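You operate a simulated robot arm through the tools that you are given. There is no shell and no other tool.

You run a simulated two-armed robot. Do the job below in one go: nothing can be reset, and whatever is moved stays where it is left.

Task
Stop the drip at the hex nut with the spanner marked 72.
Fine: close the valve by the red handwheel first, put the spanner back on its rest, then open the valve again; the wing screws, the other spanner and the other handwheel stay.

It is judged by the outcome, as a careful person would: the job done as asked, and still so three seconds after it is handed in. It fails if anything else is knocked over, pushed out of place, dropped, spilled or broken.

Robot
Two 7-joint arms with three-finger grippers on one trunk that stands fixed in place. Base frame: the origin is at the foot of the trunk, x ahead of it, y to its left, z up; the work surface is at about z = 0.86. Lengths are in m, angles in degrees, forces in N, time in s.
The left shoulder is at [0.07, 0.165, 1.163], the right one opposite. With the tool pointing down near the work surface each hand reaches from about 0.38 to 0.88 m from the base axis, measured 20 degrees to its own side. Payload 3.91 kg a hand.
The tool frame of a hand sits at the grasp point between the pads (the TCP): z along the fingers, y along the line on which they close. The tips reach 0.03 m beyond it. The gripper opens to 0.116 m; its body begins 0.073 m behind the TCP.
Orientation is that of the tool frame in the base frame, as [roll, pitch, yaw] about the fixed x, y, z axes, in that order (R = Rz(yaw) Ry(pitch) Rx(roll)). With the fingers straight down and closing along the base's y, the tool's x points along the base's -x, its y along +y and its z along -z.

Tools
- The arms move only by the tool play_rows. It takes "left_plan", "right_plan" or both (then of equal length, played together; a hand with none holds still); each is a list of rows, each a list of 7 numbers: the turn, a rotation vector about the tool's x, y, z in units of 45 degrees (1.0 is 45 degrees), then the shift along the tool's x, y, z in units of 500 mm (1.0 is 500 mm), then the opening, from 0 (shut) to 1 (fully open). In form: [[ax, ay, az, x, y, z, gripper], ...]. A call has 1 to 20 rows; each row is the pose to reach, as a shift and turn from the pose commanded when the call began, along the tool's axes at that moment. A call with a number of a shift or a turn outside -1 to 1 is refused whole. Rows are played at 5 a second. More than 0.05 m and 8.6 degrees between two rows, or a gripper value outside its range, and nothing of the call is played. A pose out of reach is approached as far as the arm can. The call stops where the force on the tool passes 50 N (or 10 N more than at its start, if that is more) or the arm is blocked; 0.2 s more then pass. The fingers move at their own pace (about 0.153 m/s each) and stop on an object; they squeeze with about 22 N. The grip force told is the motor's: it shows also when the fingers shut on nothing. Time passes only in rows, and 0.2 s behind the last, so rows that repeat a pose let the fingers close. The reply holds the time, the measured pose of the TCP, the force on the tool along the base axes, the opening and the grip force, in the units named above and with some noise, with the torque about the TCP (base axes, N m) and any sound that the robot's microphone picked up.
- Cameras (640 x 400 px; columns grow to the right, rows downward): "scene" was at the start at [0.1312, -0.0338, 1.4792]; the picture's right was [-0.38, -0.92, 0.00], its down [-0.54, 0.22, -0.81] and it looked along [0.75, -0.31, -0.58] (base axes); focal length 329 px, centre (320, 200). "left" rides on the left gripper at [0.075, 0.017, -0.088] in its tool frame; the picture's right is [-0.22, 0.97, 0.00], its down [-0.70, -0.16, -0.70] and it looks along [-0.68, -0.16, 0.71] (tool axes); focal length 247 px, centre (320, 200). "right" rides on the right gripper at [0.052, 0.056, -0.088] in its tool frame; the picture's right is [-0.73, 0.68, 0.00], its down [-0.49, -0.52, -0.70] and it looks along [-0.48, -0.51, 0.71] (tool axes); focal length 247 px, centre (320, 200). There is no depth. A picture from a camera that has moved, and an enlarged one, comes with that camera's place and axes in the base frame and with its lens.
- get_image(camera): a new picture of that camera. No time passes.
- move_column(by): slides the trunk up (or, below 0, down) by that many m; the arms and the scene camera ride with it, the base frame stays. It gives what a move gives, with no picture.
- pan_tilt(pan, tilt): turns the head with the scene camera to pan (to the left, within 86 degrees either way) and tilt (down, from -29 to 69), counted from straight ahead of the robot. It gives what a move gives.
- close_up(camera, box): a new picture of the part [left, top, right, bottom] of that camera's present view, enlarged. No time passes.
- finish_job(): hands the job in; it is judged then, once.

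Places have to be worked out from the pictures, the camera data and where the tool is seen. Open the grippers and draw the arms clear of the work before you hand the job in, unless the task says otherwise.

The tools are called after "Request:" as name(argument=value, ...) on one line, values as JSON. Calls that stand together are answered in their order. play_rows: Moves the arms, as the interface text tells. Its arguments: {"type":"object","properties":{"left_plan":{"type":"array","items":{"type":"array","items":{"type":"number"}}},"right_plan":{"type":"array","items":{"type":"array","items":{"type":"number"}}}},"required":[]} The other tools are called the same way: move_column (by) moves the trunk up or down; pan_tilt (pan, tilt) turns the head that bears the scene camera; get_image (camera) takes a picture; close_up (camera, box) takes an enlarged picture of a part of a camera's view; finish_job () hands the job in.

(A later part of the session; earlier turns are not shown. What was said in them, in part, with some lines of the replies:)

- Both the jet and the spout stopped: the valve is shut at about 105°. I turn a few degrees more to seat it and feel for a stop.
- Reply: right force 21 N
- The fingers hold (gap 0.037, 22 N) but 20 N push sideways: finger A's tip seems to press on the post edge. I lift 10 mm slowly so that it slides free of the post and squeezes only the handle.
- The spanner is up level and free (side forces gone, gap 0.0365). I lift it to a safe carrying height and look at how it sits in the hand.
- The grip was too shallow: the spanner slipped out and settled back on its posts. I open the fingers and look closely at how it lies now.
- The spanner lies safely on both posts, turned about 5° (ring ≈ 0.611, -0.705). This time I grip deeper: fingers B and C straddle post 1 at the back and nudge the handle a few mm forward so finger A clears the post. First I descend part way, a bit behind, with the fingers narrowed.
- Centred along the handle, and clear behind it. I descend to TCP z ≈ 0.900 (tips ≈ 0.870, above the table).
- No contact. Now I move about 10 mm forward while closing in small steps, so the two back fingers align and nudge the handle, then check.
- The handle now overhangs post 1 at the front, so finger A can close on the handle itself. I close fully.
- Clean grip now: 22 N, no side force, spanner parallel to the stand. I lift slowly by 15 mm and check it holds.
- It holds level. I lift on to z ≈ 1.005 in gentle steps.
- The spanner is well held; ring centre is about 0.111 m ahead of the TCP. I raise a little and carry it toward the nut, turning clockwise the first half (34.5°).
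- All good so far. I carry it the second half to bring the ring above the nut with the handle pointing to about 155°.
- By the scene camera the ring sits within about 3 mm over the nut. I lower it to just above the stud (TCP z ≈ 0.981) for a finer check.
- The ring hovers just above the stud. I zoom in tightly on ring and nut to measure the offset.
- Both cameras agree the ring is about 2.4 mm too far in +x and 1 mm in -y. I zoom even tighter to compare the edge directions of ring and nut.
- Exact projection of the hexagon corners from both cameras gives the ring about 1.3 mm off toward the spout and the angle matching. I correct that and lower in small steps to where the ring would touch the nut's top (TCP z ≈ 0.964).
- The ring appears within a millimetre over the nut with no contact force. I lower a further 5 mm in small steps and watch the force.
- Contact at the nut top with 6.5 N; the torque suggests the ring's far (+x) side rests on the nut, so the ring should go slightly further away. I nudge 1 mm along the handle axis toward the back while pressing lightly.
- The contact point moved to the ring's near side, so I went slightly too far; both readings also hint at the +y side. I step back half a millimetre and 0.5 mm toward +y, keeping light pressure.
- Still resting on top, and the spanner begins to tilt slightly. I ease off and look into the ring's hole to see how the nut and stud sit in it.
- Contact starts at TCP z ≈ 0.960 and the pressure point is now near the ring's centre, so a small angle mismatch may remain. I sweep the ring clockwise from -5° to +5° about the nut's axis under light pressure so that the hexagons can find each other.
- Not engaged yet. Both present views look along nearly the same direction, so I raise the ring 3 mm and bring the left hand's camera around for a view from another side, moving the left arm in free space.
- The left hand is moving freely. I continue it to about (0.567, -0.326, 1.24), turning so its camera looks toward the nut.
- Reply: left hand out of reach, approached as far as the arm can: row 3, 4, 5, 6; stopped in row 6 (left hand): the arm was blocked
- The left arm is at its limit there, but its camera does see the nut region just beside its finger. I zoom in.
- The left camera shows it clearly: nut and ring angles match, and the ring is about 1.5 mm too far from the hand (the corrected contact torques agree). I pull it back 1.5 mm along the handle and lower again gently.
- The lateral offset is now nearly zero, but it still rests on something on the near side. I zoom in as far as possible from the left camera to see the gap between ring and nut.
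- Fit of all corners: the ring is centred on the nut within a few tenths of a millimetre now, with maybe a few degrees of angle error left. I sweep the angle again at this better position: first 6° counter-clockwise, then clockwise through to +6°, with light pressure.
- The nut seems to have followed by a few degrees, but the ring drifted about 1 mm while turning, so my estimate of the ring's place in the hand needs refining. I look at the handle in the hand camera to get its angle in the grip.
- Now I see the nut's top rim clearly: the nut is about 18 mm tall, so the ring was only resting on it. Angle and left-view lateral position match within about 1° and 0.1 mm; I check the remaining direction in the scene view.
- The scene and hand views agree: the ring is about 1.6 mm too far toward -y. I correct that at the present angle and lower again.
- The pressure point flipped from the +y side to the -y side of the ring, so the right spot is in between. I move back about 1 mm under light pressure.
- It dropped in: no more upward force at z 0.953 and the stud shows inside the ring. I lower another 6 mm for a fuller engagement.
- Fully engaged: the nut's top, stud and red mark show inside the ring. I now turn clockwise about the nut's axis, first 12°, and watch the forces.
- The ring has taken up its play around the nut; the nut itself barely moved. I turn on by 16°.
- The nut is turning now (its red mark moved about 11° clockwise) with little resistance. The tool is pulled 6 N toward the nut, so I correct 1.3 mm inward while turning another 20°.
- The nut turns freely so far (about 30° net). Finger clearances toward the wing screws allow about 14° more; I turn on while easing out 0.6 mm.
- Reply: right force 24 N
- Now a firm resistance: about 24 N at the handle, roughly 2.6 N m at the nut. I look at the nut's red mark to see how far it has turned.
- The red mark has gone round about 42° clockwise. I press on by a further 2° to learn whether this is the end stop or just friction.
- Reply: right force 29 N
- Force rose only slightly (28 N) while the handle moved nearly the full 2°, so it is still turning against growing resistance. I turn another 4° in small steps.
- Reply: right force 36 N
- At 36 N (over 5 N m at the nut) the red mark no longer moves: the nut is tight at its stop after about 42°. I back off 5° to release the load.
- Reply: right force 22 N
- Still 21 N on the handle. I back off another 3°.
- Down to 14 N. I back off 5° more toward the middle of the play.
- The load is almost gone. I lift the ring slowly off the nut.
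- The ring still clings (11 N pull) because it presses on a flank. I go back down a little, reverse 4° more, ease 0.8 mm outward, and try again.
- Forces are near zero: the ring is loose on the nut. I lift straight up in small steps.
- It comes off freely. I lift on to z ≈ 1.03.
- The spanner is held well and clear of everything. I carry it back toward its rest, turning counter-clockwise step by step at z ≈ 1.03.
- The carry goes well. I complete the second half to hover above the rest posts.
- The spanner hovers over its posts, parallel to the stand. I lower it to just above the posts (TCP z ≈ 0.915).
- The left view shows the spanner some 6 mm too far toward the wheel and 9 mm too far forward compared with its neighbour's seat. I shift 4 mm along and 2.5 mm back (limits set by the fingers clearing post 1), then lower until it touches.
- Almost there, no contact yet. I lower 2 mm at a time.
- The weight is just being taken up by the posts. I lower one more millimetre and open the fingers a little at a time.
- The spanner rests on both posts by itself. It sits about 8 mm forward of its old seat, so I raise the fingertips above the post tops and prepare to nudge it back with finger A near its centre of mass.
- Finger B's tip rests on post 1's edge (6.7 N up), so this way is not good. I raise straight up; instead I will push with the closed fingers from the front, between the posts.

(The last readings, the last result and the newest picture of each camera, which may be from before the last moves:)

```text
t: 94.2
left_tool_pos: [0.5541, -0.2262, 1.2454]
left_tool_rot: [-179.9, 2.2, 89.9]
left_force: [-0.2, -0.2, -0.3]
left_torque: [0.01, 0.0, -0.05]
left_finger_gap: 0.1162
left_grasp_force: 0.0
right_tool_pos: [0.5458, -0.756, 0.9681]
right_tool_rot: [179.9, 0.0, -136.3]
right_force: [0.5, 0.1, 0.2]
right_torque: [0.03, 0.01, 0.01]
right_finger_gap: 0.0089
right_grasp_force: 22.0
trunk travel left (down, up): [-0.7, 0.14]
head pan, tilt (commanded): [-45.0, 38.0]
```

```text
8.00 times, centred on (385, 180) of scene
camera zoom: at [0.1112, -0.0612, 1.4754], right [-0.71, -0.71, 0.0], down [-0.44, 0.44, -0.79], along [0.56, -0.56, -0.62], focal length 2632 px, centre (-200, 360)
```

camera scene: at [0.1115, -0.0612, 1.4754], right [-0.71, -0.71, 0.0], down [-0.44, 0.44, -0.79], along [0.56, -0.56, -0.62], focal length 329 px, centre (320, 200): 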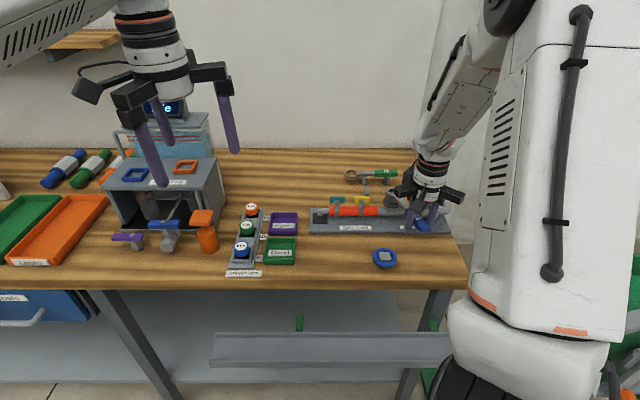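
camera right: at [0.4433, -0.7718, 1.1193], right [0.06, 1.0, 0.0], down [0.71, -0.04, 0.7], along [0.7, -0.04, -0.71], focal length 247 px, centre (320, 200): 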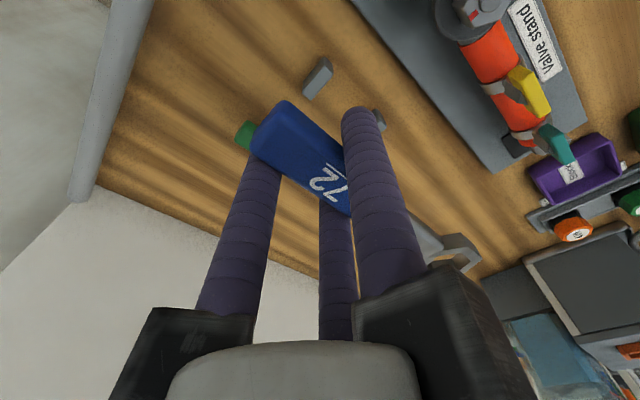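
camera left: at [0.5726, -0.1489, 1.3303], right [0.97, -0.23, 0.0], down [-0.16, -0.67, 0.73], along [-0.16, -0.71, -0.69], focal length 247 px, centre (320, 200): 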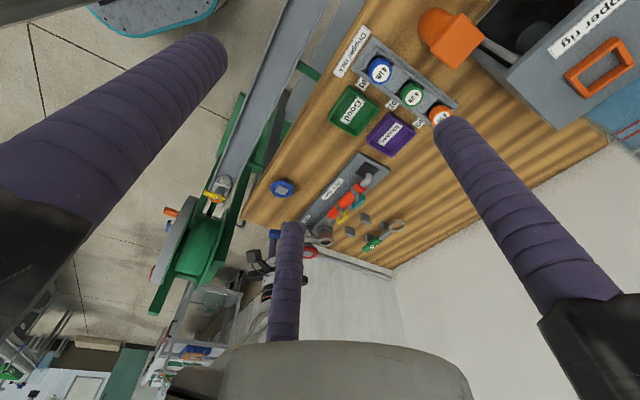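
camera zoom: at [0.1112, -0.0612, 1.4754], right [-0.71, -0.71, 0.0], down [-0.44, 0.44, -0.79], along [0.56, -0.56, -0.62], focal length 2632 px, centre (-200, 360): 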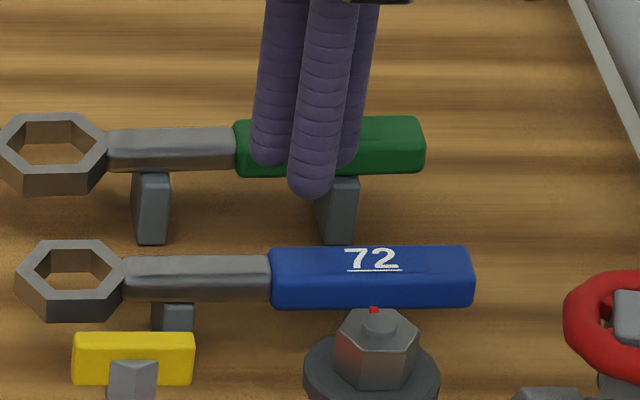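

The spanner lies straight, only about 8 mm forward of where it was. I move the closed fingers to its front side, between the posts' positions, and descend there.

Request:
play_rows(right_plan=[[0, 0, 0, 0.003, 0.03, 0, 0], [0, 0, 0, 0.006, 0.06, 0, 0], [0, 0, 0, 0.009, 0.0884, 0, 0], [0, 0, 0, 0.009, 0.0884, 0.04, 0], [0, 0, 0, 0.009, 0.0884, 0.08, 0], [0, 0, 0, 0.009, 0.0884, 0.112, 0], [0, 0, 0, 0.009, 0.0884, 0.112, 0]])

Request:
close_up(camera="left", box=[320, 200, 400, 260])

Request:
close_up(camera="scene", box=[345, 155, 425, 205])

Request:
get_image(camera="right")

```text
t: 95.8
left_tool_pos: [0.5522, -0.2264, 1.2468]
left_tool_rot: [-179.9, 2.3, 89.9]
left_force: [0.2, 0.8, 0.1]
left_torque: [0.01, 0.01, 0.01]
left_finger_gap: 0.116
left_grasp_force: 0.0
right_tool_pos: [0.5117, -0.7269, 0.9119]
right_tool_rot: [179.9, 0.0, -136.3]
right_force: [0.7, -0.1, 0.1]
right_torque: [0.0, 0.02, 0.0]
right_finger_gap: 0.0094
right_grasp_force: 22.6
trunk travel left (down, up): [-0.7, 0.14]
head pan, tilt (commanded): [-45.0, 38.0]
```

```text
6.67 times, centred on (360, 230) of left
camera zoom: at [0.5718, -0.149, 1.3316], right [0.97, -0.23, 0.01], down [-0.16, -0.67, 0.73], along [-0.16, -0.71, -0.69], focal length 1646 px, centre (53, 0)
```

zoom: 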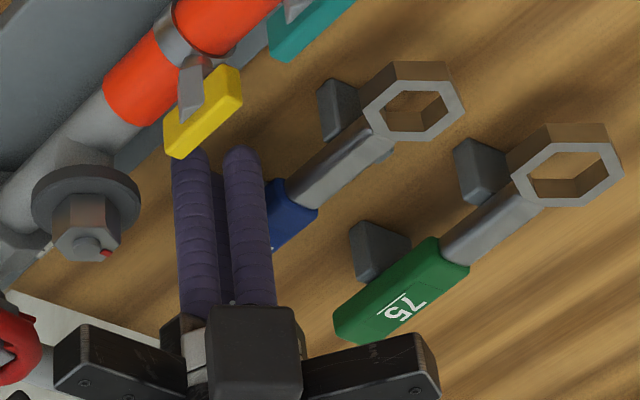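

```text
8.00 times, centred on (385, 180) of scene
camera zoom: at [0.1112, -0.0612, 1.4754], right [-0.71, -0.71, 0.0], down [-0.44, 0.44, -0.79], along [0.56, -0.56, -0.62], focal length 2632 px, centre (-200, 360)
```

zoom: 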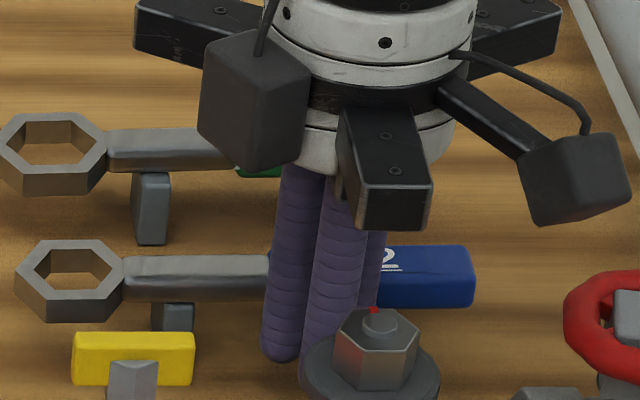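

```text
taken
camera right: at [0.4361, -0.7222, 1.0007], right [0.06, 1.0, 0.0], down [0.71, -0.04, 0.7], along [0.7, -0.04, -0.71], focal length 247 px, centre (320, 200)
```

right: 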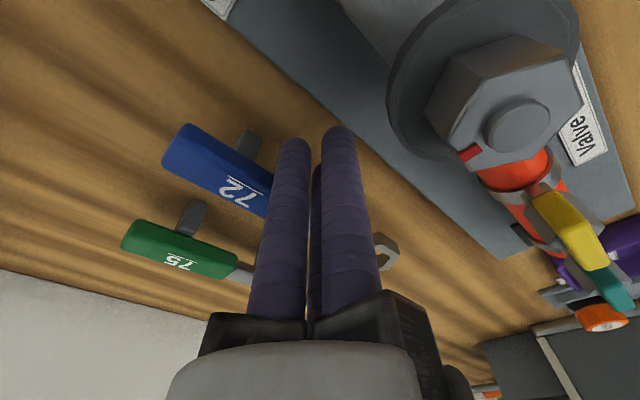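

The closed fingers stand in front of the handle near its centre of mass. I push gently backwards: first 10 mm of travel (contact expected after about 7 mm).

Request:
play_rows(right_plan=[[0, 0, 0, 0, -0.004, 0, 0], [0, 0, 0, 0, -0.008, 0, 0], [0, 0, 0, 0, -0.012, 0, 0], [0, 0, 0, 0, -0.015, 0, 0], [0, 0, 0, 0, -0.018, 0, 0], [0, 0, 0, 0, -0.021, 0, 0], [0, 0, 0, 0, -0.021, 0, 0]])

Request:
close_up(camera="left", box=[320, 200, 400, 260])

Request:
close_up(camera="scene", box=[345, 155, 425, 205])

```text
t: 97.4
left_tool_pos: [0.5544, -0.2266, 1.247]
left_tool_rot: [-179.8, 2.2, 89.8]
left_force: [-0.3, -1.2, 0.6]
left_torque: [0.0, 0.03, -0.03]
left_finger_gap: 0.1159
left_grasp_force: 0.0
right_tool_pos: [0.518, -0.7336, 0.9126]
right_tool_rot: [-179.9, 0.0, -136.2]
right_force: [0.4, 0.9, -1.0]
right_torque: [0.02, 0.03, 0.0]
right_finger_gap: 0.0093
right_grasp_force: 22.2
trunk travel left (down, up): [-0.7, 0.14]
head pan, tilt (commanded): [-45.0, 38.0]
```

```text
6.67 times, centred on (360, 230) of left
camera zoom: at [0.5718, -0.149, 1.3316], right [0.97, -0.23, 0.01], down [-0.16, -0.67, 0.73], along [-0.16, -0.71, -0.69], focal length 1646 px, centre (53, 0)
```

zoom: 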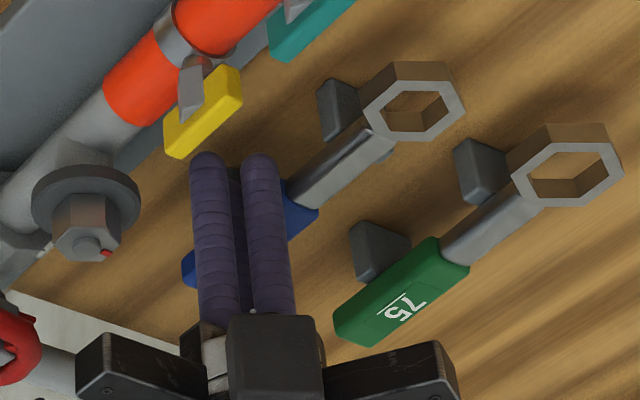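

```text
8.00 times, centred on (385, 180) of scene
camera zoom: at [0.1111, -0.0612, 1.4754], right [-0.71, -0.71, 0.0], down [-0.44, 0.44, -0.79], along [0.56, -0.56, -0.62], focal length 2632 px, centre (-200, 360)
```

zoom: 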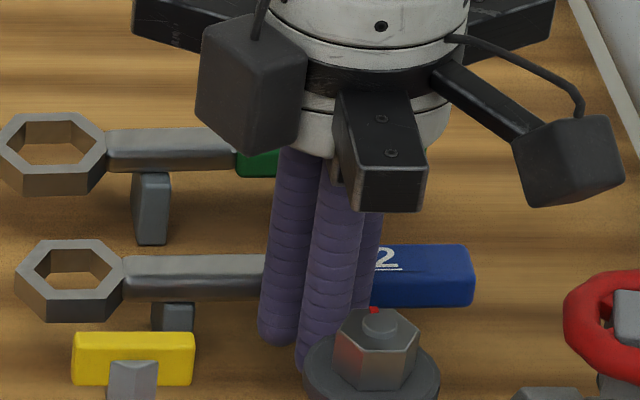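

No contact yet. I continue 6 mm more in 1.5 mm steps.

Request:
play_rows(right_plan=[[0, 0, 0, 0, -0.003, 0, 0], [0, 0, 0, 0, -0.006, 0, 0], [0, 0, 0, 0, -0.009, 0, 0], [0, 0, 0, 0, -0.012, 0, 0], [0, 0, 0, 0, -0.012, 0, 0]])

Request:
close_up(camera="left", box=[320, 200, 400, 260])

Request:
close_up(camera="scene", box=[345, 155, 425, 205])

```text
t: 98.6
left_tool_pos: [0.5542, -0.2265, 1.2466]
left_tool_rot: [-179.9, 2.2, 89.7]
left_force: [-0.6, -0.5, 0.8]
left_torque: [-0.03, 0.0, 0.0]
left_finger_gap: 0.1158
left_grasp_force: 0.0
right_tool_pos: [0.5229, -0.7369, 0.9137]
right_tool_rot: [-180.0, 0.0, -136.3]
right_force: [0.5, 1.1, -0.3]
right_torque: [-0.02, -0.02, 0.02]
right_finger_gap: 0.0093
right_grasp_force: 22.0
trunk travel left (down, up): [-0.7, 0.14]
head pan, tilt (commanded): [-45.0, 38.0]
```

```text
6.67 times, centred on (360, 230) of left
camera zoom: at [0.5718, -0.149, 1.3316], right [0.97, -0.23, 0.01], down [-0.16, -0.67, 0.73], along [-0.16, -0.71, -0.69], focal length 1646 px, centre (53, 0)
```

zoom: 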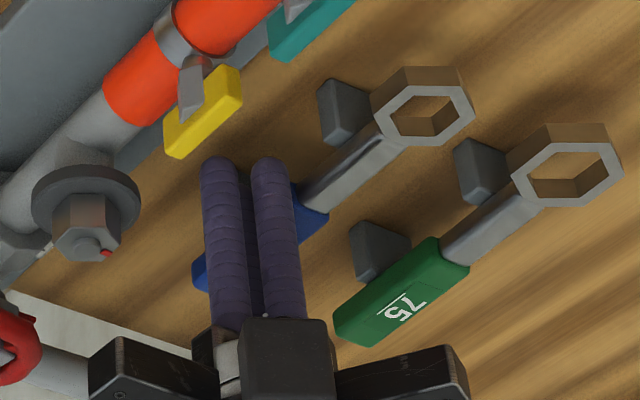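

```text
8.00 times, centred on (385, 180) of scene
camera zoom: at [0.1111, -0.0612, 1.4754], right [-0.71, -0.71, 0.0], down [-0.44, 0.44, -0.79], along [0.56, -0.56, -0.62], focal length 2632 px, centre (-200, 360)
```

zoom: 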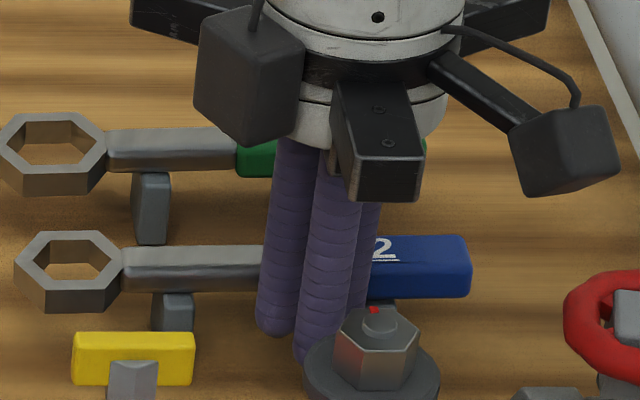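

It slid back about 5 mm, staying parallel. I push 3 mm more.

Request:
play_rows(right_plan=[[0, 0, 0, 0, -0.003, 0, 0], [0, 0, 0, 0, -0.006, 0, 0], [0, 0, 0, 0, -0.006, 0, 0], [0, 0, 0, 0, 0.005, 0, 0], [0, 0, 0, 0, 0.03, 0, 0], [0, 0, 0, 0, 0.03, 0, 0]])

Request:
close_up(camera="left", box=[320, 200, 400, 260])

Request:
close_up(camera="scene", box=[345, 155, 425, 205])

```text
t: 100.0
left_tool_pos: [0.553, -0.2277, 1.2459]
left_tool_rot: [-179.8, 2.2, 89.9]
left_force: [0.9, 0.7, 0.3]
left_torque: [0.02, -0.01, -0.03]
left_finger_gap: 0.1162
left_grasp_force: 0.1
right_tool_pos: [0.5125, -0.7276, 0.912]
right_tool_rot: [-179.9, 0.0, -136.3]
right_force: [-0.1, 0.4, 0.1]
right_torque: [0.02, 0.0, -0.02]
right_finger_gap: 0.0092
right_grasp_force: 22.3
trunk travel left (down, up): [-0.7, 0.14]
head pan, tilt (commanded): [-45.0, 38.0]
```

```text
6.67 times, centred on (360, 230) of left
camera zoom: at [0.5722, -0.1494, 1.3314], right [0.97, -0.23, 0.01], down [-0.16, -0.67, 0.73], along [-0.16, -0.71, -0.69], focal length 1646 px, centre (53, 0)
```

zoom: 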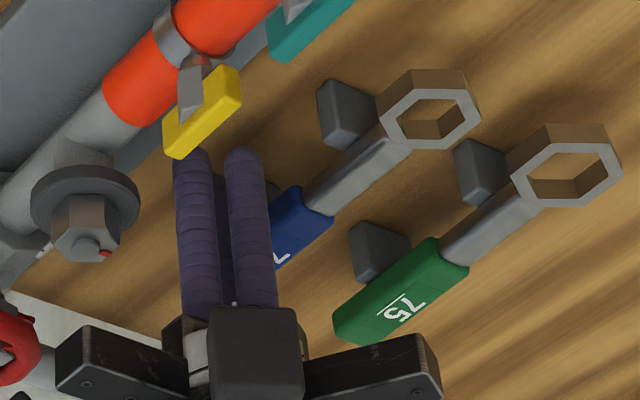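

```text
8.00 times, centred on (385, 180) of scene
camera zoom: at [0.1116, -0.0616, 1.4754], right [-0.71, -0.71, 0.0], down [-0.44, 0.44, -0.79], along [0.56, -0.56, -0.62], focal length 2632 px, centre (-200, 360)
```

zoom: 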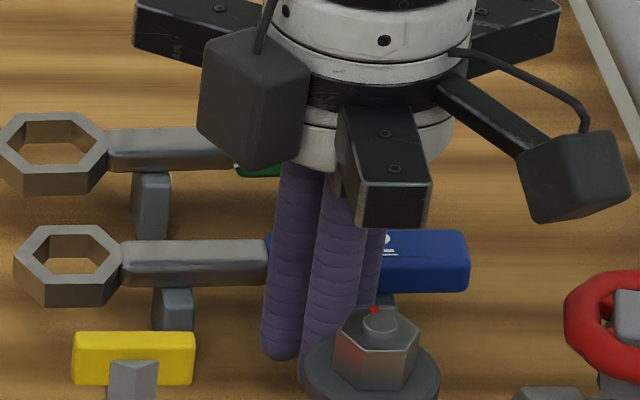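

The spanner now sits on its rest just as before, like its neighbour. I back away upward and open the fingers.

Request:
play_rows(right_plan=[[0, 0, 0, 0, 0, -0.04, 0], [0, 0, 0, 0, 0, -0.09, 0], [0, 0, 0, 0, 0, -0.14, 0], [0, 0, 0, 0, 0, -0.19, 0.3], [0, 0, 0, 0, 0, -0.24, 0.6], [0, 0, 0, 0, 0, -0.26, 1.0], [0, 0, 0, 0, 0, -0.26, 1.0]])

Request:
close_up(camera="scene", box=[310, 140, 470, 260])

Request:
close_up(camera="left", box=[290, 190, 410, 270])

```text
t: 101.6
left_tool_pos: [0.5532, -0.2273, 1.2459]
left_tool_rot: [-179.8, 2.2, 89.8]
left_force: [0.3, -0.3, 0.2]
left_torque: [0.0, -0.02, 0.0]
left_finger_gap: 0.1158
left_grasp_force: 0.0
right_tool_pos: [0.5116, -0.7278, 1.0414]
right_tool_rot: [180.0, 0.0, -136.2]
right_force: [0.4, 0.2, 0.4]
right_torque: [-0.03, -0.03, 0.01]
right_finger_gap: 0.1163
right_grasp_force: 0.1
trunk travel left (down, up): [-0.7, 0.14]
head pan, tilt (commanded): [-45.0, 38.0]
```

```text
3.33 times, centred on (390, 200) of scene
camera zoom: at [0.1113, -0.0614, 1.4754], right [-0.71, -0.71, 0.0], down [-0.44, 0.44, -0.79], along [0.56, -0.56, -0.62], focal length 1097 px, centre (87, 200)
```

zoom: 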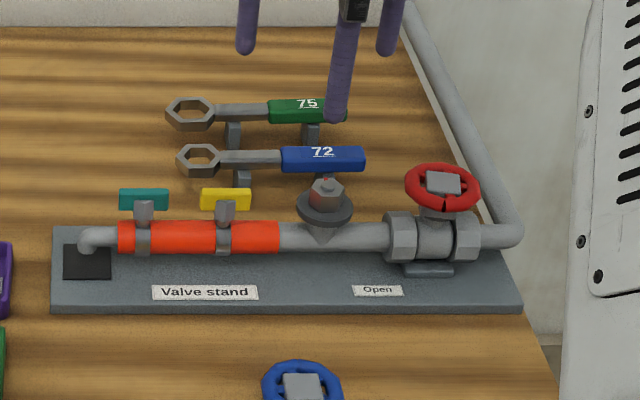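

```text
5.00 times, centred on (350, 230) of left
camera zoom: at [0.5719, -0.1492, 1.3315], right [0.97, -0.23, 0.01], down [-0.16, -0.67, 0.73], along [-0.16, -0.71, -0.69], focal length 1235 px, centre (170, 50)
```

zoom: 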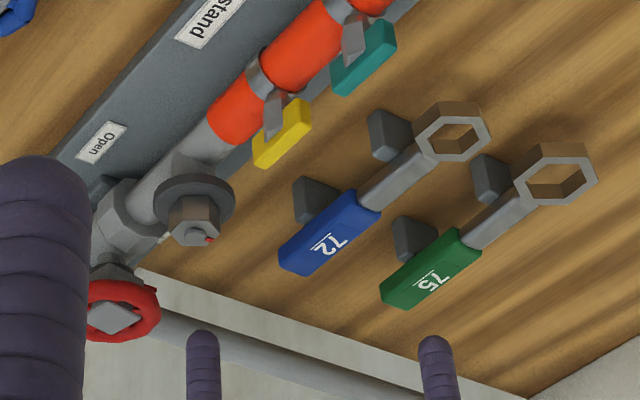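

Everything is in place and dry. Now I turn the wrist clockwise back to the angle at which I released the red wheel, in free air.

Request:
play_rows(right_plan=[[0, 0, 0.159, 0, 0, 0, 1], [0, 0, 0.318, 0, 0, 0, 1], [0, 0, 0.477, 0, 0, 0, 1], [0, 0, 0.636, 0, 0, 0, 1], [0, 0, 0.794, 0, 0, 0, 1]])

Request:
play_rows(right_plan=[[0, 0, 0.159, 0, 0, 0, 1], [0, 0, 0.318, 0, 0, 0, 1], [0, 0, 0.477, 0, 0, 0, 1], [0, 0, 0.636, 0, 0, 0, 1], [0, 0, 0.794, 0, 0, 0, 1]])

Request:
play_rows(right_plan=[[0, 0, 0.159, 0, 0, 0, 1], [0, 0, 0.318, 0, 0, 0, 1], [0, 0, 0.477, 0, 0, 0, 1], [0, 0, 0.636, 0, 0, 0, 1], [0, 0, 0.794, 0, 0, 0, 1]])

Request:
play_rows(right_plan=[[0, 0, 0.159, 0, 0, 0, 1], [0, 0, 0.318, 0, 0, 0, 1], [0, 0, 0.477, 0, 0, 0, 1], [0, 0, 0.636, 0, 0, 0, 1], [0, 0, 0.794, 0, 0, 0, 1]])

```text
t: 102.8
left_tool_pos: [0.5539, -0.2261, 1.246]
left_tool_rot: [-179.7, 2.2, 89.7]
left_force: [-0.3, 0.0, 0.1]
left_torque: [0.02, 0.01, -0.03]
left_finger_gap: 0.1158
left_grasp_force: 0.1
right_tool_pos: [0.5136, -0.7266, 1.0426]
right_tool_rot: [-180.0, 0.0, -172.3]
right_force: [0.4, -0.3, -0.1]
right_torque: [-0.04, 0.03, 0.02]
right_finger_gap: 0.1162
right_grasp_force: 0.1
trunk travel left (down, up): [-0.7, 0.14]
head pan, tilt (commanded): [-45.0, 38.0]
```

```text
t: 104.0
left_tool_pos: [0.5538, -0.2264, 1.2461]
left_tool_rot: [-179.8, 2.3, 89.8]
left_force: [0.0, 0.8, -0.5]
left_torque: [-0.03, -0.03, 0.04]
left_finger_gap: 0.1158
left_grasp_force: 0.1
right_tool_pos: [0.5098, -0.728, 1.0435]
right_tool_rot: [-179.9, -0.1, 152.1]
right_force: [-0.4, -0.4, 0.4]
right_torque: [0.01, -0.03, -0.01]
right_finger_gap: 0.1161
right_grasp_force: 0.1
trunk travel left (down, up): [-0.7, 0.14]
head pan, tilt (commanded): [-45.0, 38.0]
```

```text
t: 105.2
left_tool_pos: [0.5539, -0.2266, 1.246]
left_tool_rot: [-179.8, 2.2, 89.8]
left_force: [-0.8, -1.5, 1.1]
left_torque: [-0.01, -0.01, -0.02]
left_finger_gap: 0.116
left_grasp_force: 0.1
right_tool_pos: [0.5106, -0.7266, 1.0416]
right_tool_rot: [180.0, 0.0, 116.3]
right_force: [-0.3, 0.1, -0.8]
right_torque: [-0.01, 0.02, -0.03]
right_finger_gap: 0.1162
right_grasp_force: 0.1
trunk travel left (down, up): [-0.7, 0.14]
head pan, tilt (commanded): [-45.0, 38.0]
```

```text
t: 106.4
left_tool_pos: [0.5534, -0.2265, 1.2461]
left_tool_rot: [-179.9, 2.2, 89.8]
left_force: [0.8, 0.9, 0.6]
left_torque: [0.01, -0.01, -0.04]
left_finger_gap: 0.116
left_grasp_force: 0.0
right_tool_pos: [0.5133, -0.7264, 1.0415]
right_tool_rot: [-180.0, 0.0, 80.7]
right_force: [0.3, 0.6, -1.1]
right_torque: [-0.02, -0.01, -0.03]
right_finger_gap: 0.116
right_grasp_force: 0.0
trunk travel left (down, up): [-0.7, 0.14]
head pan, tilt (commanded): [-45.0, 38.0]
```

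The wrist is at the release angle again. I move over the red wheel.

Request:
play_rows(right_plan=[[0, 0, 0, -0.018, -0.054, 0, 1], [0, 0, 0, -0.036, -0.108, 0, 1], [0, 0, 0, -0.054, -0.163, 0, 1], [0, 0, 0, -0.072, -0.217, 0, 1], [0, 0, 0, -0.072, -0.217, 0, 1]])

Request:
close_up(camera="scene", box=[360, 130, 500, 250])

Request:
get_image(camera="right")

```text
t: 107.6
left_tool_pos: [0.5548, -0.226, 1.2462]
left_tool_rot: [-179.9, 2.2, 89.8]
left_force: [-0.2, -0.6, 0.2]
left_torque: [-0.04, 0.02, 0.02]
left_finger_gap: 0.1162
left_grasp_force: 0.1
right_tool_pos: [0.3988, -0.7448, 1.0425]
right_tool_rot: [-180.0, -0.1, 80.8]
right_force: [0.4, -0.8, -0.1]
right_torque: [0.0, 0.04, 0.0]
right_finger_gap: 0.1163
right_grasp_force: 0.1
trunk travel left (down, up): [-0.7, 0.14]
head pan, tilt (commanded): [-45.0, 38.0]
```

```text
3.33 times, centred on (430, 190) of scene
camera zoom: at [0.1121, -0.0612, 1.4753], right [-0.71, -0.71, 0.0], down [-0.44, 0.44, -0.79], along [0.56, -0.56, -0.62], focal length 1097 px, centre (-47, 233)
```

zoom: 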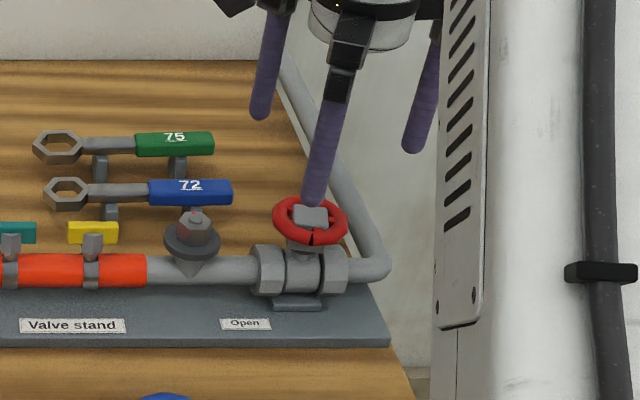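

```text
taken
camera right: at [0.464, -0.7026, 1.1303], right [0.56, -0.83, 0.0], down [-0.59, -0.4, 0.7], along [-0.58, -0.39, -0.71], focal length 247 px, centre (320, 200)
```

right: 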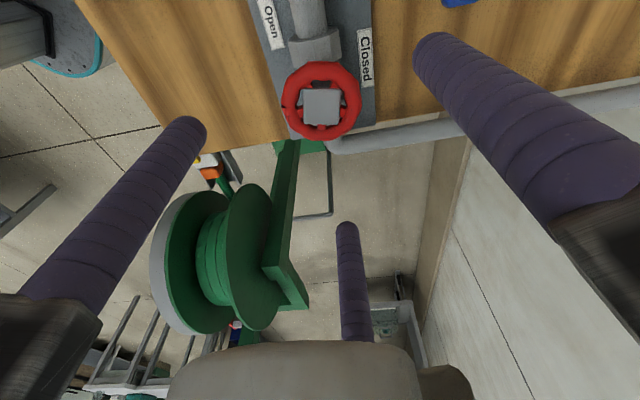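

Centred over the wheel. I descend to the same grip height (TCP z ≈ 0.961).

Request:
play_rows(right_plan=[[0, 0, 0, 0, 0, 0.05, 1], [0, 0, 0, 0, 0, 0.1, 1], [0, 0, 0, 0, 0, 0.14, 1], [0, 0, 0, 0, 0, 0.163, 1], [0, 0, 0, 0, 0, 0.163, 1]])

Request:
close_up(camera="right", box=[160, 0, 520, 225])

```text
t: 108.8
left_tool_pos: [0.5518, -0.2271, 1.2468]
left_tool_rot: [-179.7, 2.2, 89.8]
left_force: [-0.1, 0.0, -0.2]
left_torque: [-0.01, -0.02, 0.0]
left_finger_gap: 0.116
left_grasp_force: 0.1
right_tool_pos: [0.3987, -0.7452, 0.9614]
right_tool_rot: [179.9, -0.1, 80.8]
right_force: [0.3, -0.1, 0.1]
right_torque: [-0.01, -0.02, -0.02]
right_finger_gap: 0.116
right_grasp_force: 0.0
trunk travel left (down, up): [-0.7, 0.14]
head pan, tilt (commanded): [-45.0, 38.0]
```

```text
1.78 times, centred on (340, 112) of right
camera zoom: at [0.464, -0.7025, 1.0497], right [0.56, -0.83, 0.0], down [-0.59, -0.4, 0.7], along [-0.58, -0.39, -0.71], focal length 439 px, centre (284, 356)
```

zoom: 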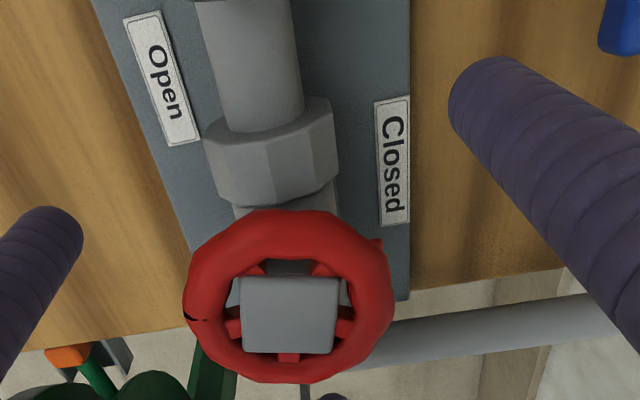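

The pointer is at "Closed" and clear of the fingers. The wheel looks about 3 mm off-centre in the hand view, so I shift slightly and close on the rim.

Request:
play_rows(right_plan=[[0, 0, 0, -0.0036, 0.003, 0, 1], [0, 0, 0, -0.0036, 0.003, 0, 0.6], [0, 0, 0, -0.0036, 0.003, 0, 0], [0, 0, 0, -0.0036, 0.003, 0, 0], [0, 0, 0, -0.0036, 0.003, 0, 0]])

```text
t: 110.0
left_tool_pos: [0.553, -0.2265, 1.2469]
left_tool_rot: [-179.9, 2.1, 89.8]
left_force: [0.5, 0.3, -0.2]
left_torque: [-0.03, -0.03, 0.0]
left_finger_gap: 0.1158
left_grasp_force: 0.1
right_tool_pos: [0.3997, -0.7453, 0.9627]
right_tool_rot: [-180.0, 0.0, 80.8]
right_force: [-3.8, 3.4, 0.0]
right_torque: [0.07, 0.08, 0.04]
right_finger_gap: 0.0573
right_grasp_force: 22.2
trunk travel left (down, up): [-0.7, 0.14]
head pan, tilt (commanded): [-45.0, 38.0]
```

Gripped at 0.057 with little side force. I turn counter-clockwise 45° first.

Request:
play_rows(right_plan=[[0, 0, -0.16, 0, 0, 0, 0], [0, 0, -0.33, 0, 0, 0, 0], [0, 0, -0.5, 0, 0, 0, 0], [0, 0, -0.67, 0, 0, 0, 0], [0, 0, -0.84, 0, 0, 0, 0], [0, 0, -1.0, 0, 0, 0, 0]])

Request:
close_up(camera="scene", box=[310, 140, 500, 260])

Request:
close_up(camera="right", box=[160, 0, 520, 225])

```text
t: 111.4
left_tool_pos: [0.5538, -0.2266, 1.2462]
left_tool_rot: [-179.9, 2.2, 89.7]
left_force: [-1.0, 0.2, 0.3]
left_torque: [0.0, 0.02, 0.0]
left_finger_gap: 0.1161
left_grasp_force: 0.1
right_tool_pos: [0.4, -0.7464, 0.9611]
right_tool_rot: [-179.9, -0.1, 125.9]
right_force: [-4.1, 7.0, -1.4]
right_torque: [0.15, 0.1, -0.01]
right_finger_gap: 0.0571
right_grasp_force: 22.0
trunk travel left (down, up): [-0.7, 0.14]
head pan, tilt (commanded): [-45.0, 38.0]
```

```text
3.33 times, centred on (405, 200) of scene
camera zoom: at [0.1104, -0.0605, 1.4755], right [-0.71, -0.71, 0.0], down [-0.43, 0.44, -0.79], along [0.56, -0.56, -0.62], focal length 1097 px, centre (37, 200)
```

zoom: 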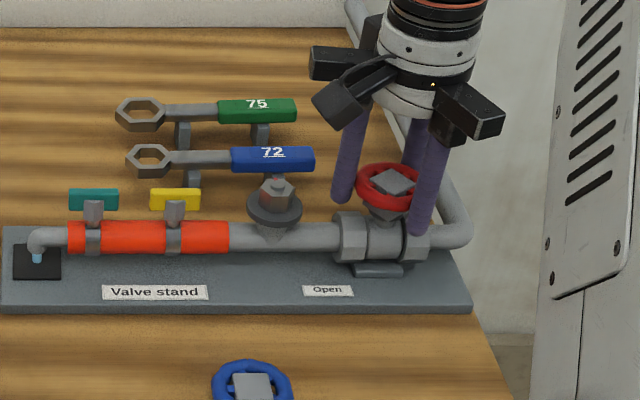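

```text
1.78 times, centred on (340, 112) of right
camera zoom: at [0.4157, -0.6713, 1.0498], right [0.98, -0.19, 0.0], down [-0.14, -0.7, 0.7], along [-0.14, -0.69, -0.71], focal length 439 px, centre (284, 356)
```

zoom: 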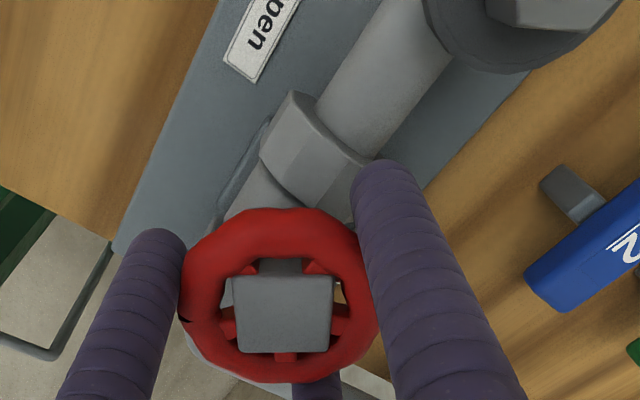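

Water runs at the spout again and no jet comes from the nut: the leak is stopped. I keep opening to the original fully open position, another 45°.

Request:
play_rows(right_plan=[[0, 0, -0.16, 0, 0, 0, 0], [0, 0, -0.33, 0, 0, 0, 0], [0, 0, -0.5, 0, 0, 0, 0], [0, 0, -0.67, 0, 0, 0, 0], [0, 0, -0.84, 0, 0, 0, 0], [0, 0, -1.0, 0, 0, 0, 0]])

Request:
close_up(camera="scene", box=[310, 140, 500, 260])

Request:
close_up(camera="right", box=[160, 0, 520, 225])

```text
t: 112.8
left_tool_pos: [0.5525, -0.2261, 1.2474]
left_tool_rot: [-179.9, 2.1, 89.9]
left_force: [0.6, 0.8, 1.0]
left_torque: [0.0, -0.02, 0.02]
left_finger_gap: 0.1161
left_grasp_force: 0.1
right_tool_pos: [0.3993, -0.7478, 0.9608]
right_tool_rot: [-179.8, -0.1, 170.8]
right_force: [-5.3, 7.1, -1.4]
right_torque: [0.14, 0.13, -0.04]
right_finger_gap: 0.057
right_grasp_force: 21.8
trunk travel left (down, up): [-0.7, 0.14]
head pan, tilt (commanded): [-45.0, 38.0]
```

```text
3.33 times, centred on (405, 200) of scene
camera zoom: at [0.11, -0.0608, 1.4755], right [-0.71, -0.71, 0.0], down [-0.43, 0.44, -0.79], along [0.56, -0.56, -0.62], focal length 1097 px, centre (37, 200)
```

zoom: 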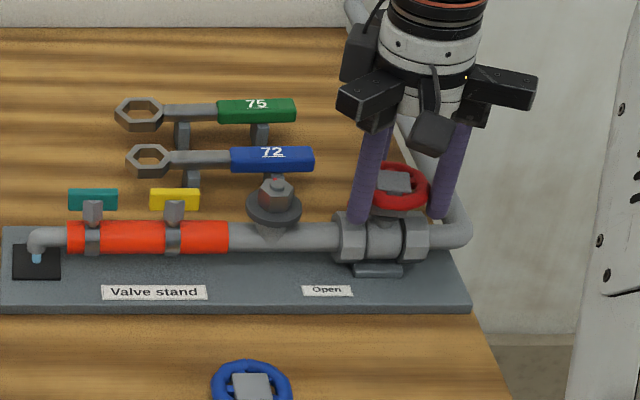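

```text
1.78 times, centred on (340, 112) of right
camera zoom: at [0.3579, -0.6837, 1.05], right [0.83, 0.56, 0.0], down [0.4, -0.59, 0.7], along [0.39, -0.58, -0.71], focal length 439 px, centre (284, 356)
```

zoom: 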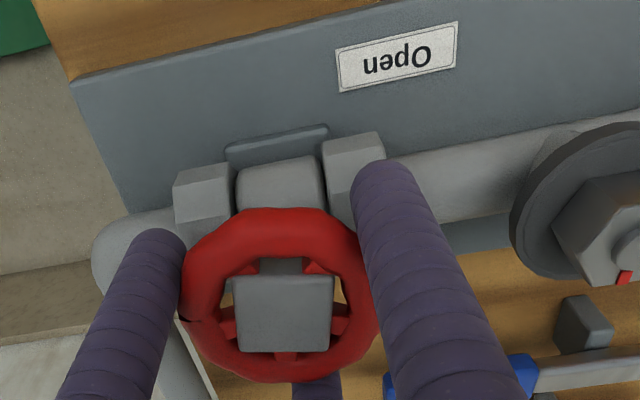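

No drip at the nut. I turn the remaining 22° back to where the wheel stood at the start, watching for the open stop.

Request:
play_rows(right_plan=[[0, 0, -0.12, 0, 0, 0, 0], [0, 0, -0.24, 0, 0, 0, 0], [0, 0, -0.36, 0, 0, 0, 0], [0, 0, -0.49, 0, 0, 0, 0], [0, 0, -0.49, 0, 0, 0, 0]])

Request:
close_up(camera="right", box=[160, 0, 520, 225])

Request:
close_up(camera="scene", box=[310, 140, 500, 260])

```text
t: 114.0
left_tool_pos: [0.553, -0.2256, 1.2477]
left_tool_rot: [-179.9, 2.4, 89.8]
left_force: [0.1, 0.4, -0.9]
left_torque: [0.0, 0.0, 0.0]
left_finger_gap: 0.116
left_grasp_force: 0.1
right_tool_pos: [0.4007, -0.7464, 0.9625]
right_tool_rot: [180.0, 0.1, -167.1]
right_force: [-7.1, 8.3, -0.7]
right_torque: [0.19, 0.18, -0.07]
right_finger_gap: 0.0573
right_grasp_force: 21.8
trunk travel left (down, up): [-0.7, 0.14]
head pan, tilt (commanded): [-45.0, 38.0]
```

```text
1.78 times, centred on (340, 112) of right
camera zoom: at [0.3374, -0.7033, 1.0501], right [0.56, 0.83, 0.0], down [0.59, -0.4, 0.7], along [0.58, -0.39, -0.71], focal length 439 px, centre (284, 356)
```

zoom: 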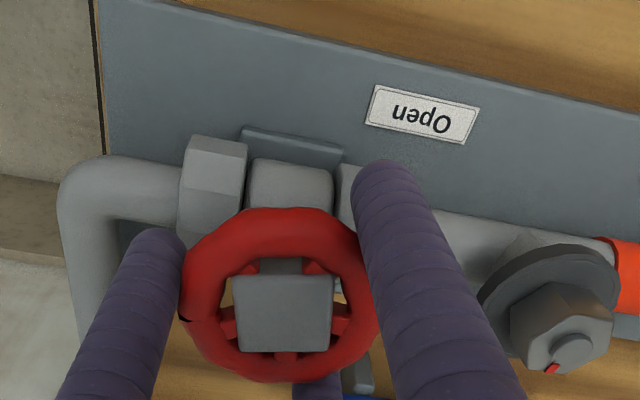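

```text
3.33 times, centred on (405, 200) of scene
camera zoom: at [0.11, -0.0599, 1.4756], right [-0.71, -0.71, 0.0], down [-0.43, 0.43, -0.79], along [0.56, -0.56, -0.61], focal length 1097 px, centre (37, 200)
```

zoom: 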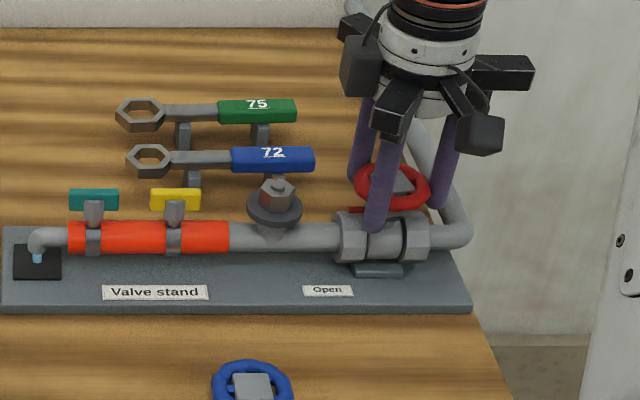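

Fully flowing. I turn a few degrees further to see whether the open stop is felt.

Request:
play_rows(right_plan=[[0, 0, -0.06, 0, 0, 0, 0], [0, 0, -0.12, 0, 0, 0, 0], [0, 0, -0.12, 0, 0, 0, 0]])

Request:
close_up(camera="right", box=[160, 0, 520, 225])

```text
t: 114.8
left_tool_pos: [0.5524, -0.2248, 1.2471]
left_tool_rot: [-179.8, 2.2, 89.8]
left_force: [-0.1, 0.7, 0.2]
left_torque: [-0.03, 0.01, -0.01]
left_finger_gap: 0.1159
left_grasp_force: 0.1
right_tool_pos: [0.4012, -0.7456, 0.9624]
right_tool_rot: [179.9, 0.0, -161.8]
right_force: [-8.2, 11.4, -0.9]
right_torque: [0.31, 0.2, -0.21]
right_finger_gap: 0.0575
right_grasp_force: 22.4
trunk travel left (down, up): [-0.7, 0.14]
head pan, tilt (commanded): [-45.0, 38.0]
```

```text
1.78 times, centred on (340, 112) of right
camera zoom: at [0.3335, -0.7092, 1.0502], right [0.48, 0.88, 0.0], down [0.63, -0.34, 0.7], along [0.61, -0.34, -0.71], focal length 439 px, centre (284, 356)
```

zoom: 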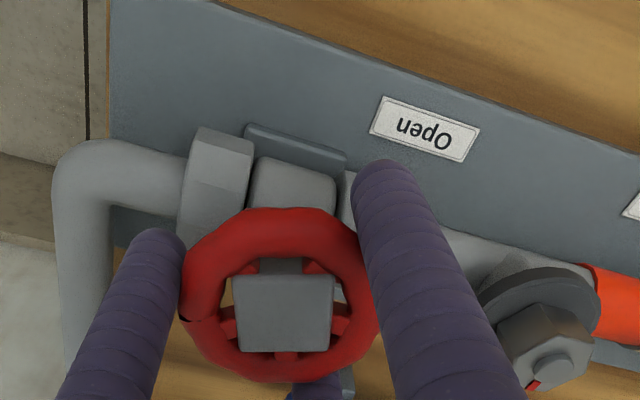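

A slight rise in torque only (about 0.2 N m), so the valve is at or near fully open. I release the rim and rise clear.

Request:
play_rows(right_plan=[[0, 0, 0, 0, 0, 0, 0.9], [0, 0, 0, 0, 0, 0, 1.0], [0, 0, 0, 0, 0, -0.05, 1.0], [0, 0, 0, 0, 0, -0.12, 1.0], [0, 0, 0, 0, 0, -0.2, 1.0], [0, 0, 0, 0, 0, -0.28, 1.0], [0, 0, 0, 0, 0, -0.28, 1.0]])

Request:
close_up(camera="right", box=[200, 0, 480, 180])

Request:
close_up(camera="scene", box=[310, 140, 500, 260])

```text
t: 116.4
left_tool_pos: [0.554, -0.2273, 1.2467]
left_tool_rot: [-179.8, 2.3, 89.8]
left_force: [0.8, 0.3, -0.2]
left_torque: [0.01, 0.04, 0.03]
left_finger_gap: 0.1159
left_grasp_force: 0.0
right_tool_pos: [0.4013, -0.7489, 1.1001]
right_tool_rot: [-180.0, 0.0, -161.9]
right_force: [-0.4, 0.1, -0.3]
right_torque: [0.02, 0.02, 0.02]
right_finger_gap: 0.116
right_grasp_force: 0.0
trunk travel left (down, up): [-0.7, 0.14]
head pan, tilt (commanded): [-45.0, 38.0]
```

```text
2.22 times, centred on (340, 90) of right
camera zoom: at [0.3345, -0.7116, 1.1883], right [0.48, 0.88, 0.0], down [0.63, -0.35, 0.7], along [0.61, -0.34, -0.71], focal length 549 px, centre (276, 444)
```

zoom: 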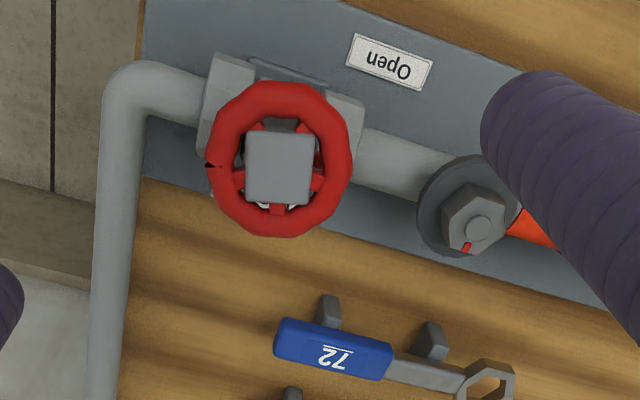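

```text
3.33 times, centred on (405, 200) of scene
camera zoom: at [0.1115, -0.0619, 1.4753], right [-0.71, -0.71, 0.0], down [-0.44, 0.44, -0.79], along [0.56, -0.56, -0.62], focal length 1097 px, centre (37, 200)
```

zoom: 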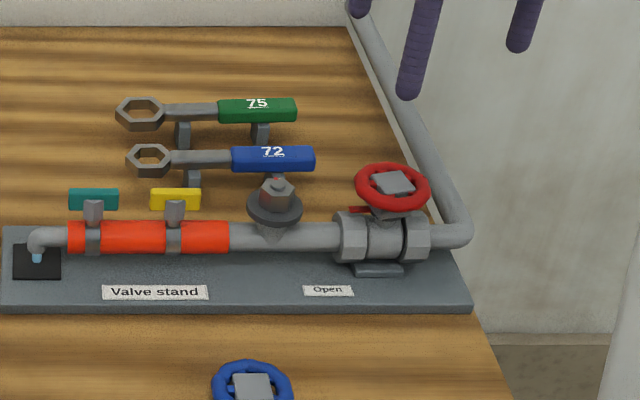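

No drip, spout running. I zoom in on the pointer and on the nut to confirm the state.

Request:
close_up(camera="scene", box=[375, 175, 455, 225])

Request:
close_up(camera="left", box=[290, 190, 410, 270])

Request:
close_up(camera="scene", box=[300, 190, 420, 250])

```text
8.00 times, centred on (415, 200) of scene
camera zoom: at [0.1115, -0.0619, 1.4753], right [-0.71, -0.71, 0.0], down [-0.44, 0.44, -0.79], along [0.56, -0.56, -0.62], focal length 2632 px, centre (-440, 200)
```

zoom: 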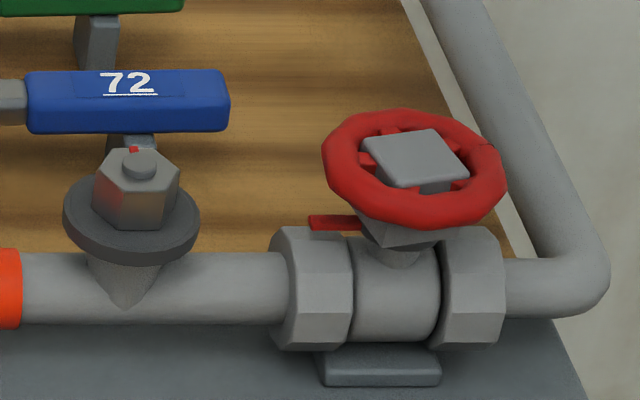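

```text
5.00 times, centred on (350, 230) of left
camera zoom: at [0.572, -0.1496, 1.3314], right [0.97, -0.23, 0.01], down [-0.16, -0.67, 0.73], along [-0.16, -0.71, -0.69], focal length 1235 px, centre (170, 50)
```

zoom: 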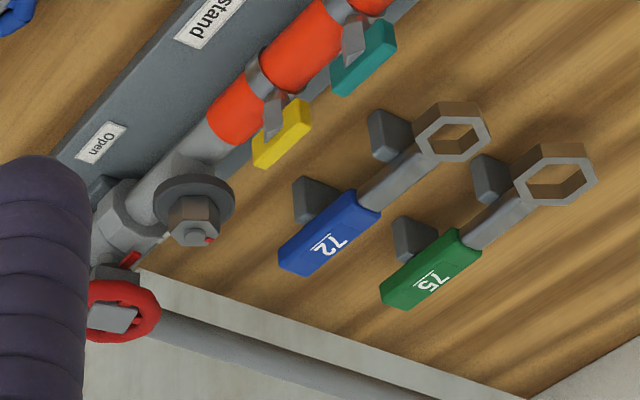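

```text
5.33 times, centred on (360, 220) of scene
camera zoom: at [0.1115, -0.0619, 1.4753], right [-0.71, -0.71, 0.0], down [-0.44, 0.44, -0.79], along [0.56, -0.56, -0.62], focal length 1754 px, centre (107, 93)
```

zoom: 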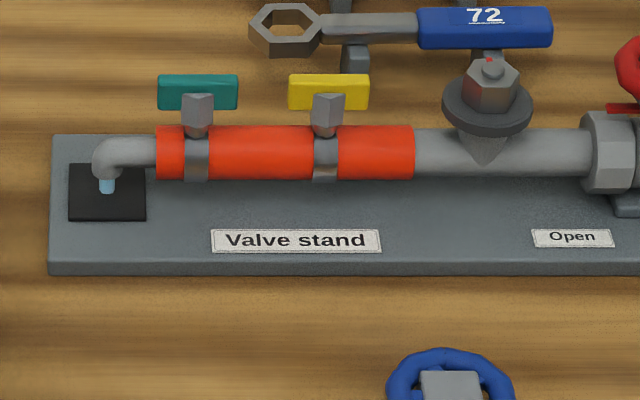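

The pointer is back along the pipe as at the start, the spout runs, the nut is dry, and both spanners, wing screws and the blue wheel are in place. I draw the right arm up and back.

Request:
play_rows(right_plan=[[0, 0, 0, 0, 0, -0.07, 1], [0, 0, 0, -0.01, 0.03, -0.14, 1], [0, 0, 0, -0.04, 0.09, -0.19, 1], [0, 0, 0, -0.07, 0.16, -0.23, 1], [0, 0, 0, -0.1, 0.23, -0.26, 1], [0, 0, 0, -0.13, 0.29, -0.28, 1], [0, 0, 0, -0.156, 0.349, -0.28, 1], [0, 0, 0, -0.156, 0.349, -0.28, 1]])

Request:
play_rows(left_plan=[[0, 0, -0.16, 0.036, 0.002, 0, 1], [0, 0, -0.33, 0.072, 0.004, 0, 1], [0, 0, -0.5, 0.108, 0.006, 0, 1], [0, 0, -0.67, 0.145, 0.008, 0, 1], [0, 0, -0.84, 0.181, 0.01, 0, 1], [0, 0, -1.0, 0.217, 0.012, 0, 1], [0, 0, -1.0, 0.217, 0.012, 0, 1]])

Request:
play_rows(left_plan=[[0, 0, -0.16, 0.024, 0.027, 0, 1], [0, 0, -0.33, 0.048, 0.054, 0, 1], [0, 0, -0.5, 0.0725, 0.081, 0, 1], [0, 0, -0.67, 0.097, 0.108, 0, 1], [0, 0, -0.84, 0.121, 0.135, 0, 1], [0, 0, -1.0, 0.145, 0.162, 0, 1], [0, 0, -1.0, 0.145, 0.162, 0, 1]])

Request:
get_image(camera="scene")

Request:
get_image(camera="right")

```text
t: 118.2
left_tool_pos: [0.5524, -0.2276, 1.247]
left_tool_rot: [-179.9, 2.2, 89.7]
left_force: [0.2, -0.9, 0.1]
left_torque: [0.0, -0.01, 0.01]
left_finger_gap: 0.1158
left_grasp_force: 0.0
right_tool_pos: [0.4207, -0.5571, 1.2408]
right_tool_rot: [-180.0, 0.0, -161.8]
right_force: [-0.1, -0.8, -0.2]
right_torque: [0.05, -0.02, 0.01]
right_finger_gap: 0.1162
right_grasp_force: 0.0
trunk travel left (down, up): [-0.7, 0.14]
head pan, tilt (commanded): [-45.0, 38.0]
```

```text
t: 119.8
left_tool_pos: [0.5584, -0.1211, 1.2427]
left_tool_rot: [-178.6, 1.3, 134.7]
left_force: [0.1, 0.1, 0.5]
left_torque: [-0.03, 0.02, 0.02]
left_finger_gap: 0.1158
left_grasp_force: 0.0
right_tool_pos: [0.42, -0.5565, 1.2394]
right_tool_rot: [180.0, 0.1, -161.9]
right_force: [-0.2, -1.0, 0.2]
right_torque: [0.01, 0.03, -0.03]
right_finger_gap: 0.1162
right_grasp_force: 0.1
trunk travel left (down, up): [-0.7, 0.14]
head pan, tilt (commanded): [-45.0, 38.0]
```

```text
t: 121.4
left_tool_pos: [0.5647, -0.0131, 1.2373]
left_tool_rot: [-178.1, -0.1, 179.7]
left_force: [-0.5, 0.6, -0.2]
left_torque: [0.01, -0.02, 0.01]
left_finger_gap: 0.1159
left_grasp_force: 0.1
right_tool_pos: [0.4207, -0.5569, 1.2401]
right_tool_rot: [179.9, -0.1, -161.9]
right_force: [0.4, -0.6, 0.2]
right_torque: [-0.03, -0.02, 0.0]
right_finger_gap: 0.1157
right_grasp_force: 0.1
trunk travel left (down, up): [-0.7, 0.14]
head pan, tilt (commanded): [-45.0, 38.0]
```

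```text
taken
camera scene: at [0.1111, -0.0614, 1.4754], right [-0.71, -0.71, 0.0], down [-0.44, 0.44, -0.79], along [0.56, -0.56, -0.62], focal length 329 px, centre (320, 200)
```

scene: 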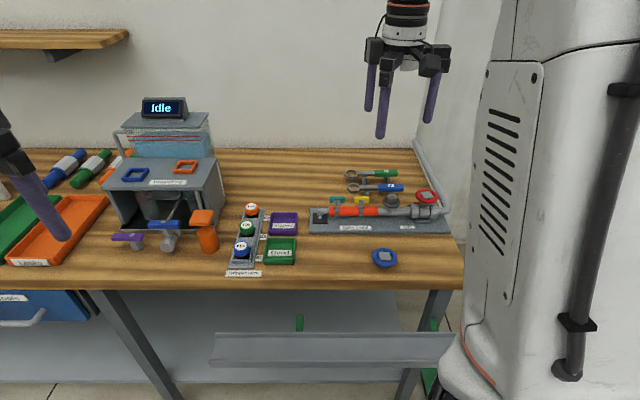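

```text
taken
camera right: at [0.3537, -0.5203, 1.3286], right [0.48, 0.88, 0.0], down [0.63, -0.34, 0.7], along [0.61, -0.34, -0.71], focal length 247 px, centre (320, 200)
```

right: 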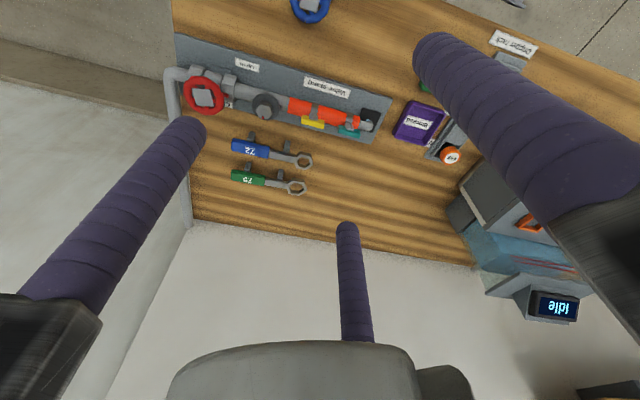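

Both arms are back and open. I take one last close look at the whole stand before handing in.

Request:
close_up(camera="scene", box=[300, 155, 460, 275])

Request:
close_up(camera="right", box=[160, 40, 400, 200])

```text
3.33 times, centred on (380, 215) of scene
camera zoom: at [0.1111, -0.0614, 1.4754], right [-0.71, -0.71, 0.0], down [-0.44, 0.44, -0.79], along [0.56, -0.56, -0.62], focal length 1097 px, centre (120, 150)
```

zoom: 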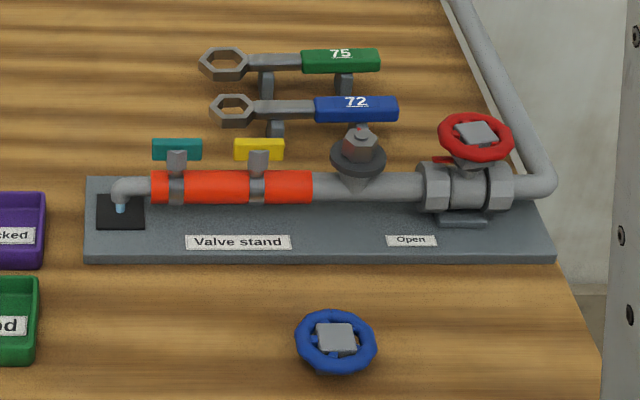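

```text
2.50 times, centred on (280, 120) of right
camera zoom: at [0.3537, -0.5203, 1.3286], right [0.48, 0.88, 0.0], down [0.63, -0.34, 0.7], along [0.61, -0.34, -0.71], focal length 617 px, centre (420, 400)
```

zoom: 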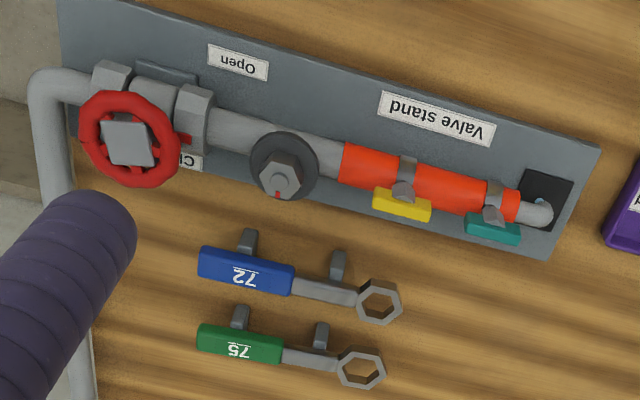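

The nut no longer drips and the valve is open with the spout running. Spanner 72 lies on its rest, and the wing screws, spanner 75 and the blue wheel are untouched. I hand the job in.

Request:
finish_job()

```text
The job is handed in.
```

The drip at the hex nut is stopped. With the valve open again, the spout runs and the nut is dry.

- **Valve:** I closed it with the red handwheel, about a 110° clockwise turn, until the spout and the leak both stopped. After tightening I turned it back to open, with its pointer along the pipe as it was at the start.
- **Nut:** I turned it clockwise with spanner 72 by about 42°, until it held firm and moved no further.
- **Spanner 72:** It is back on its rest, on both posts, within a few millimetres of where it lay. On my first try at lifting it my grip was too shallow. It slipped a short way and settled back on the posts, and I then gripped it deeper.
- **Left alone:** In the last pictures the wing screws, spanner 75 and the blue handwheel are where they started.

Both grippers are open and both arms are drawn back clear of the bench. The job is handed in; I have not seen the verdict.
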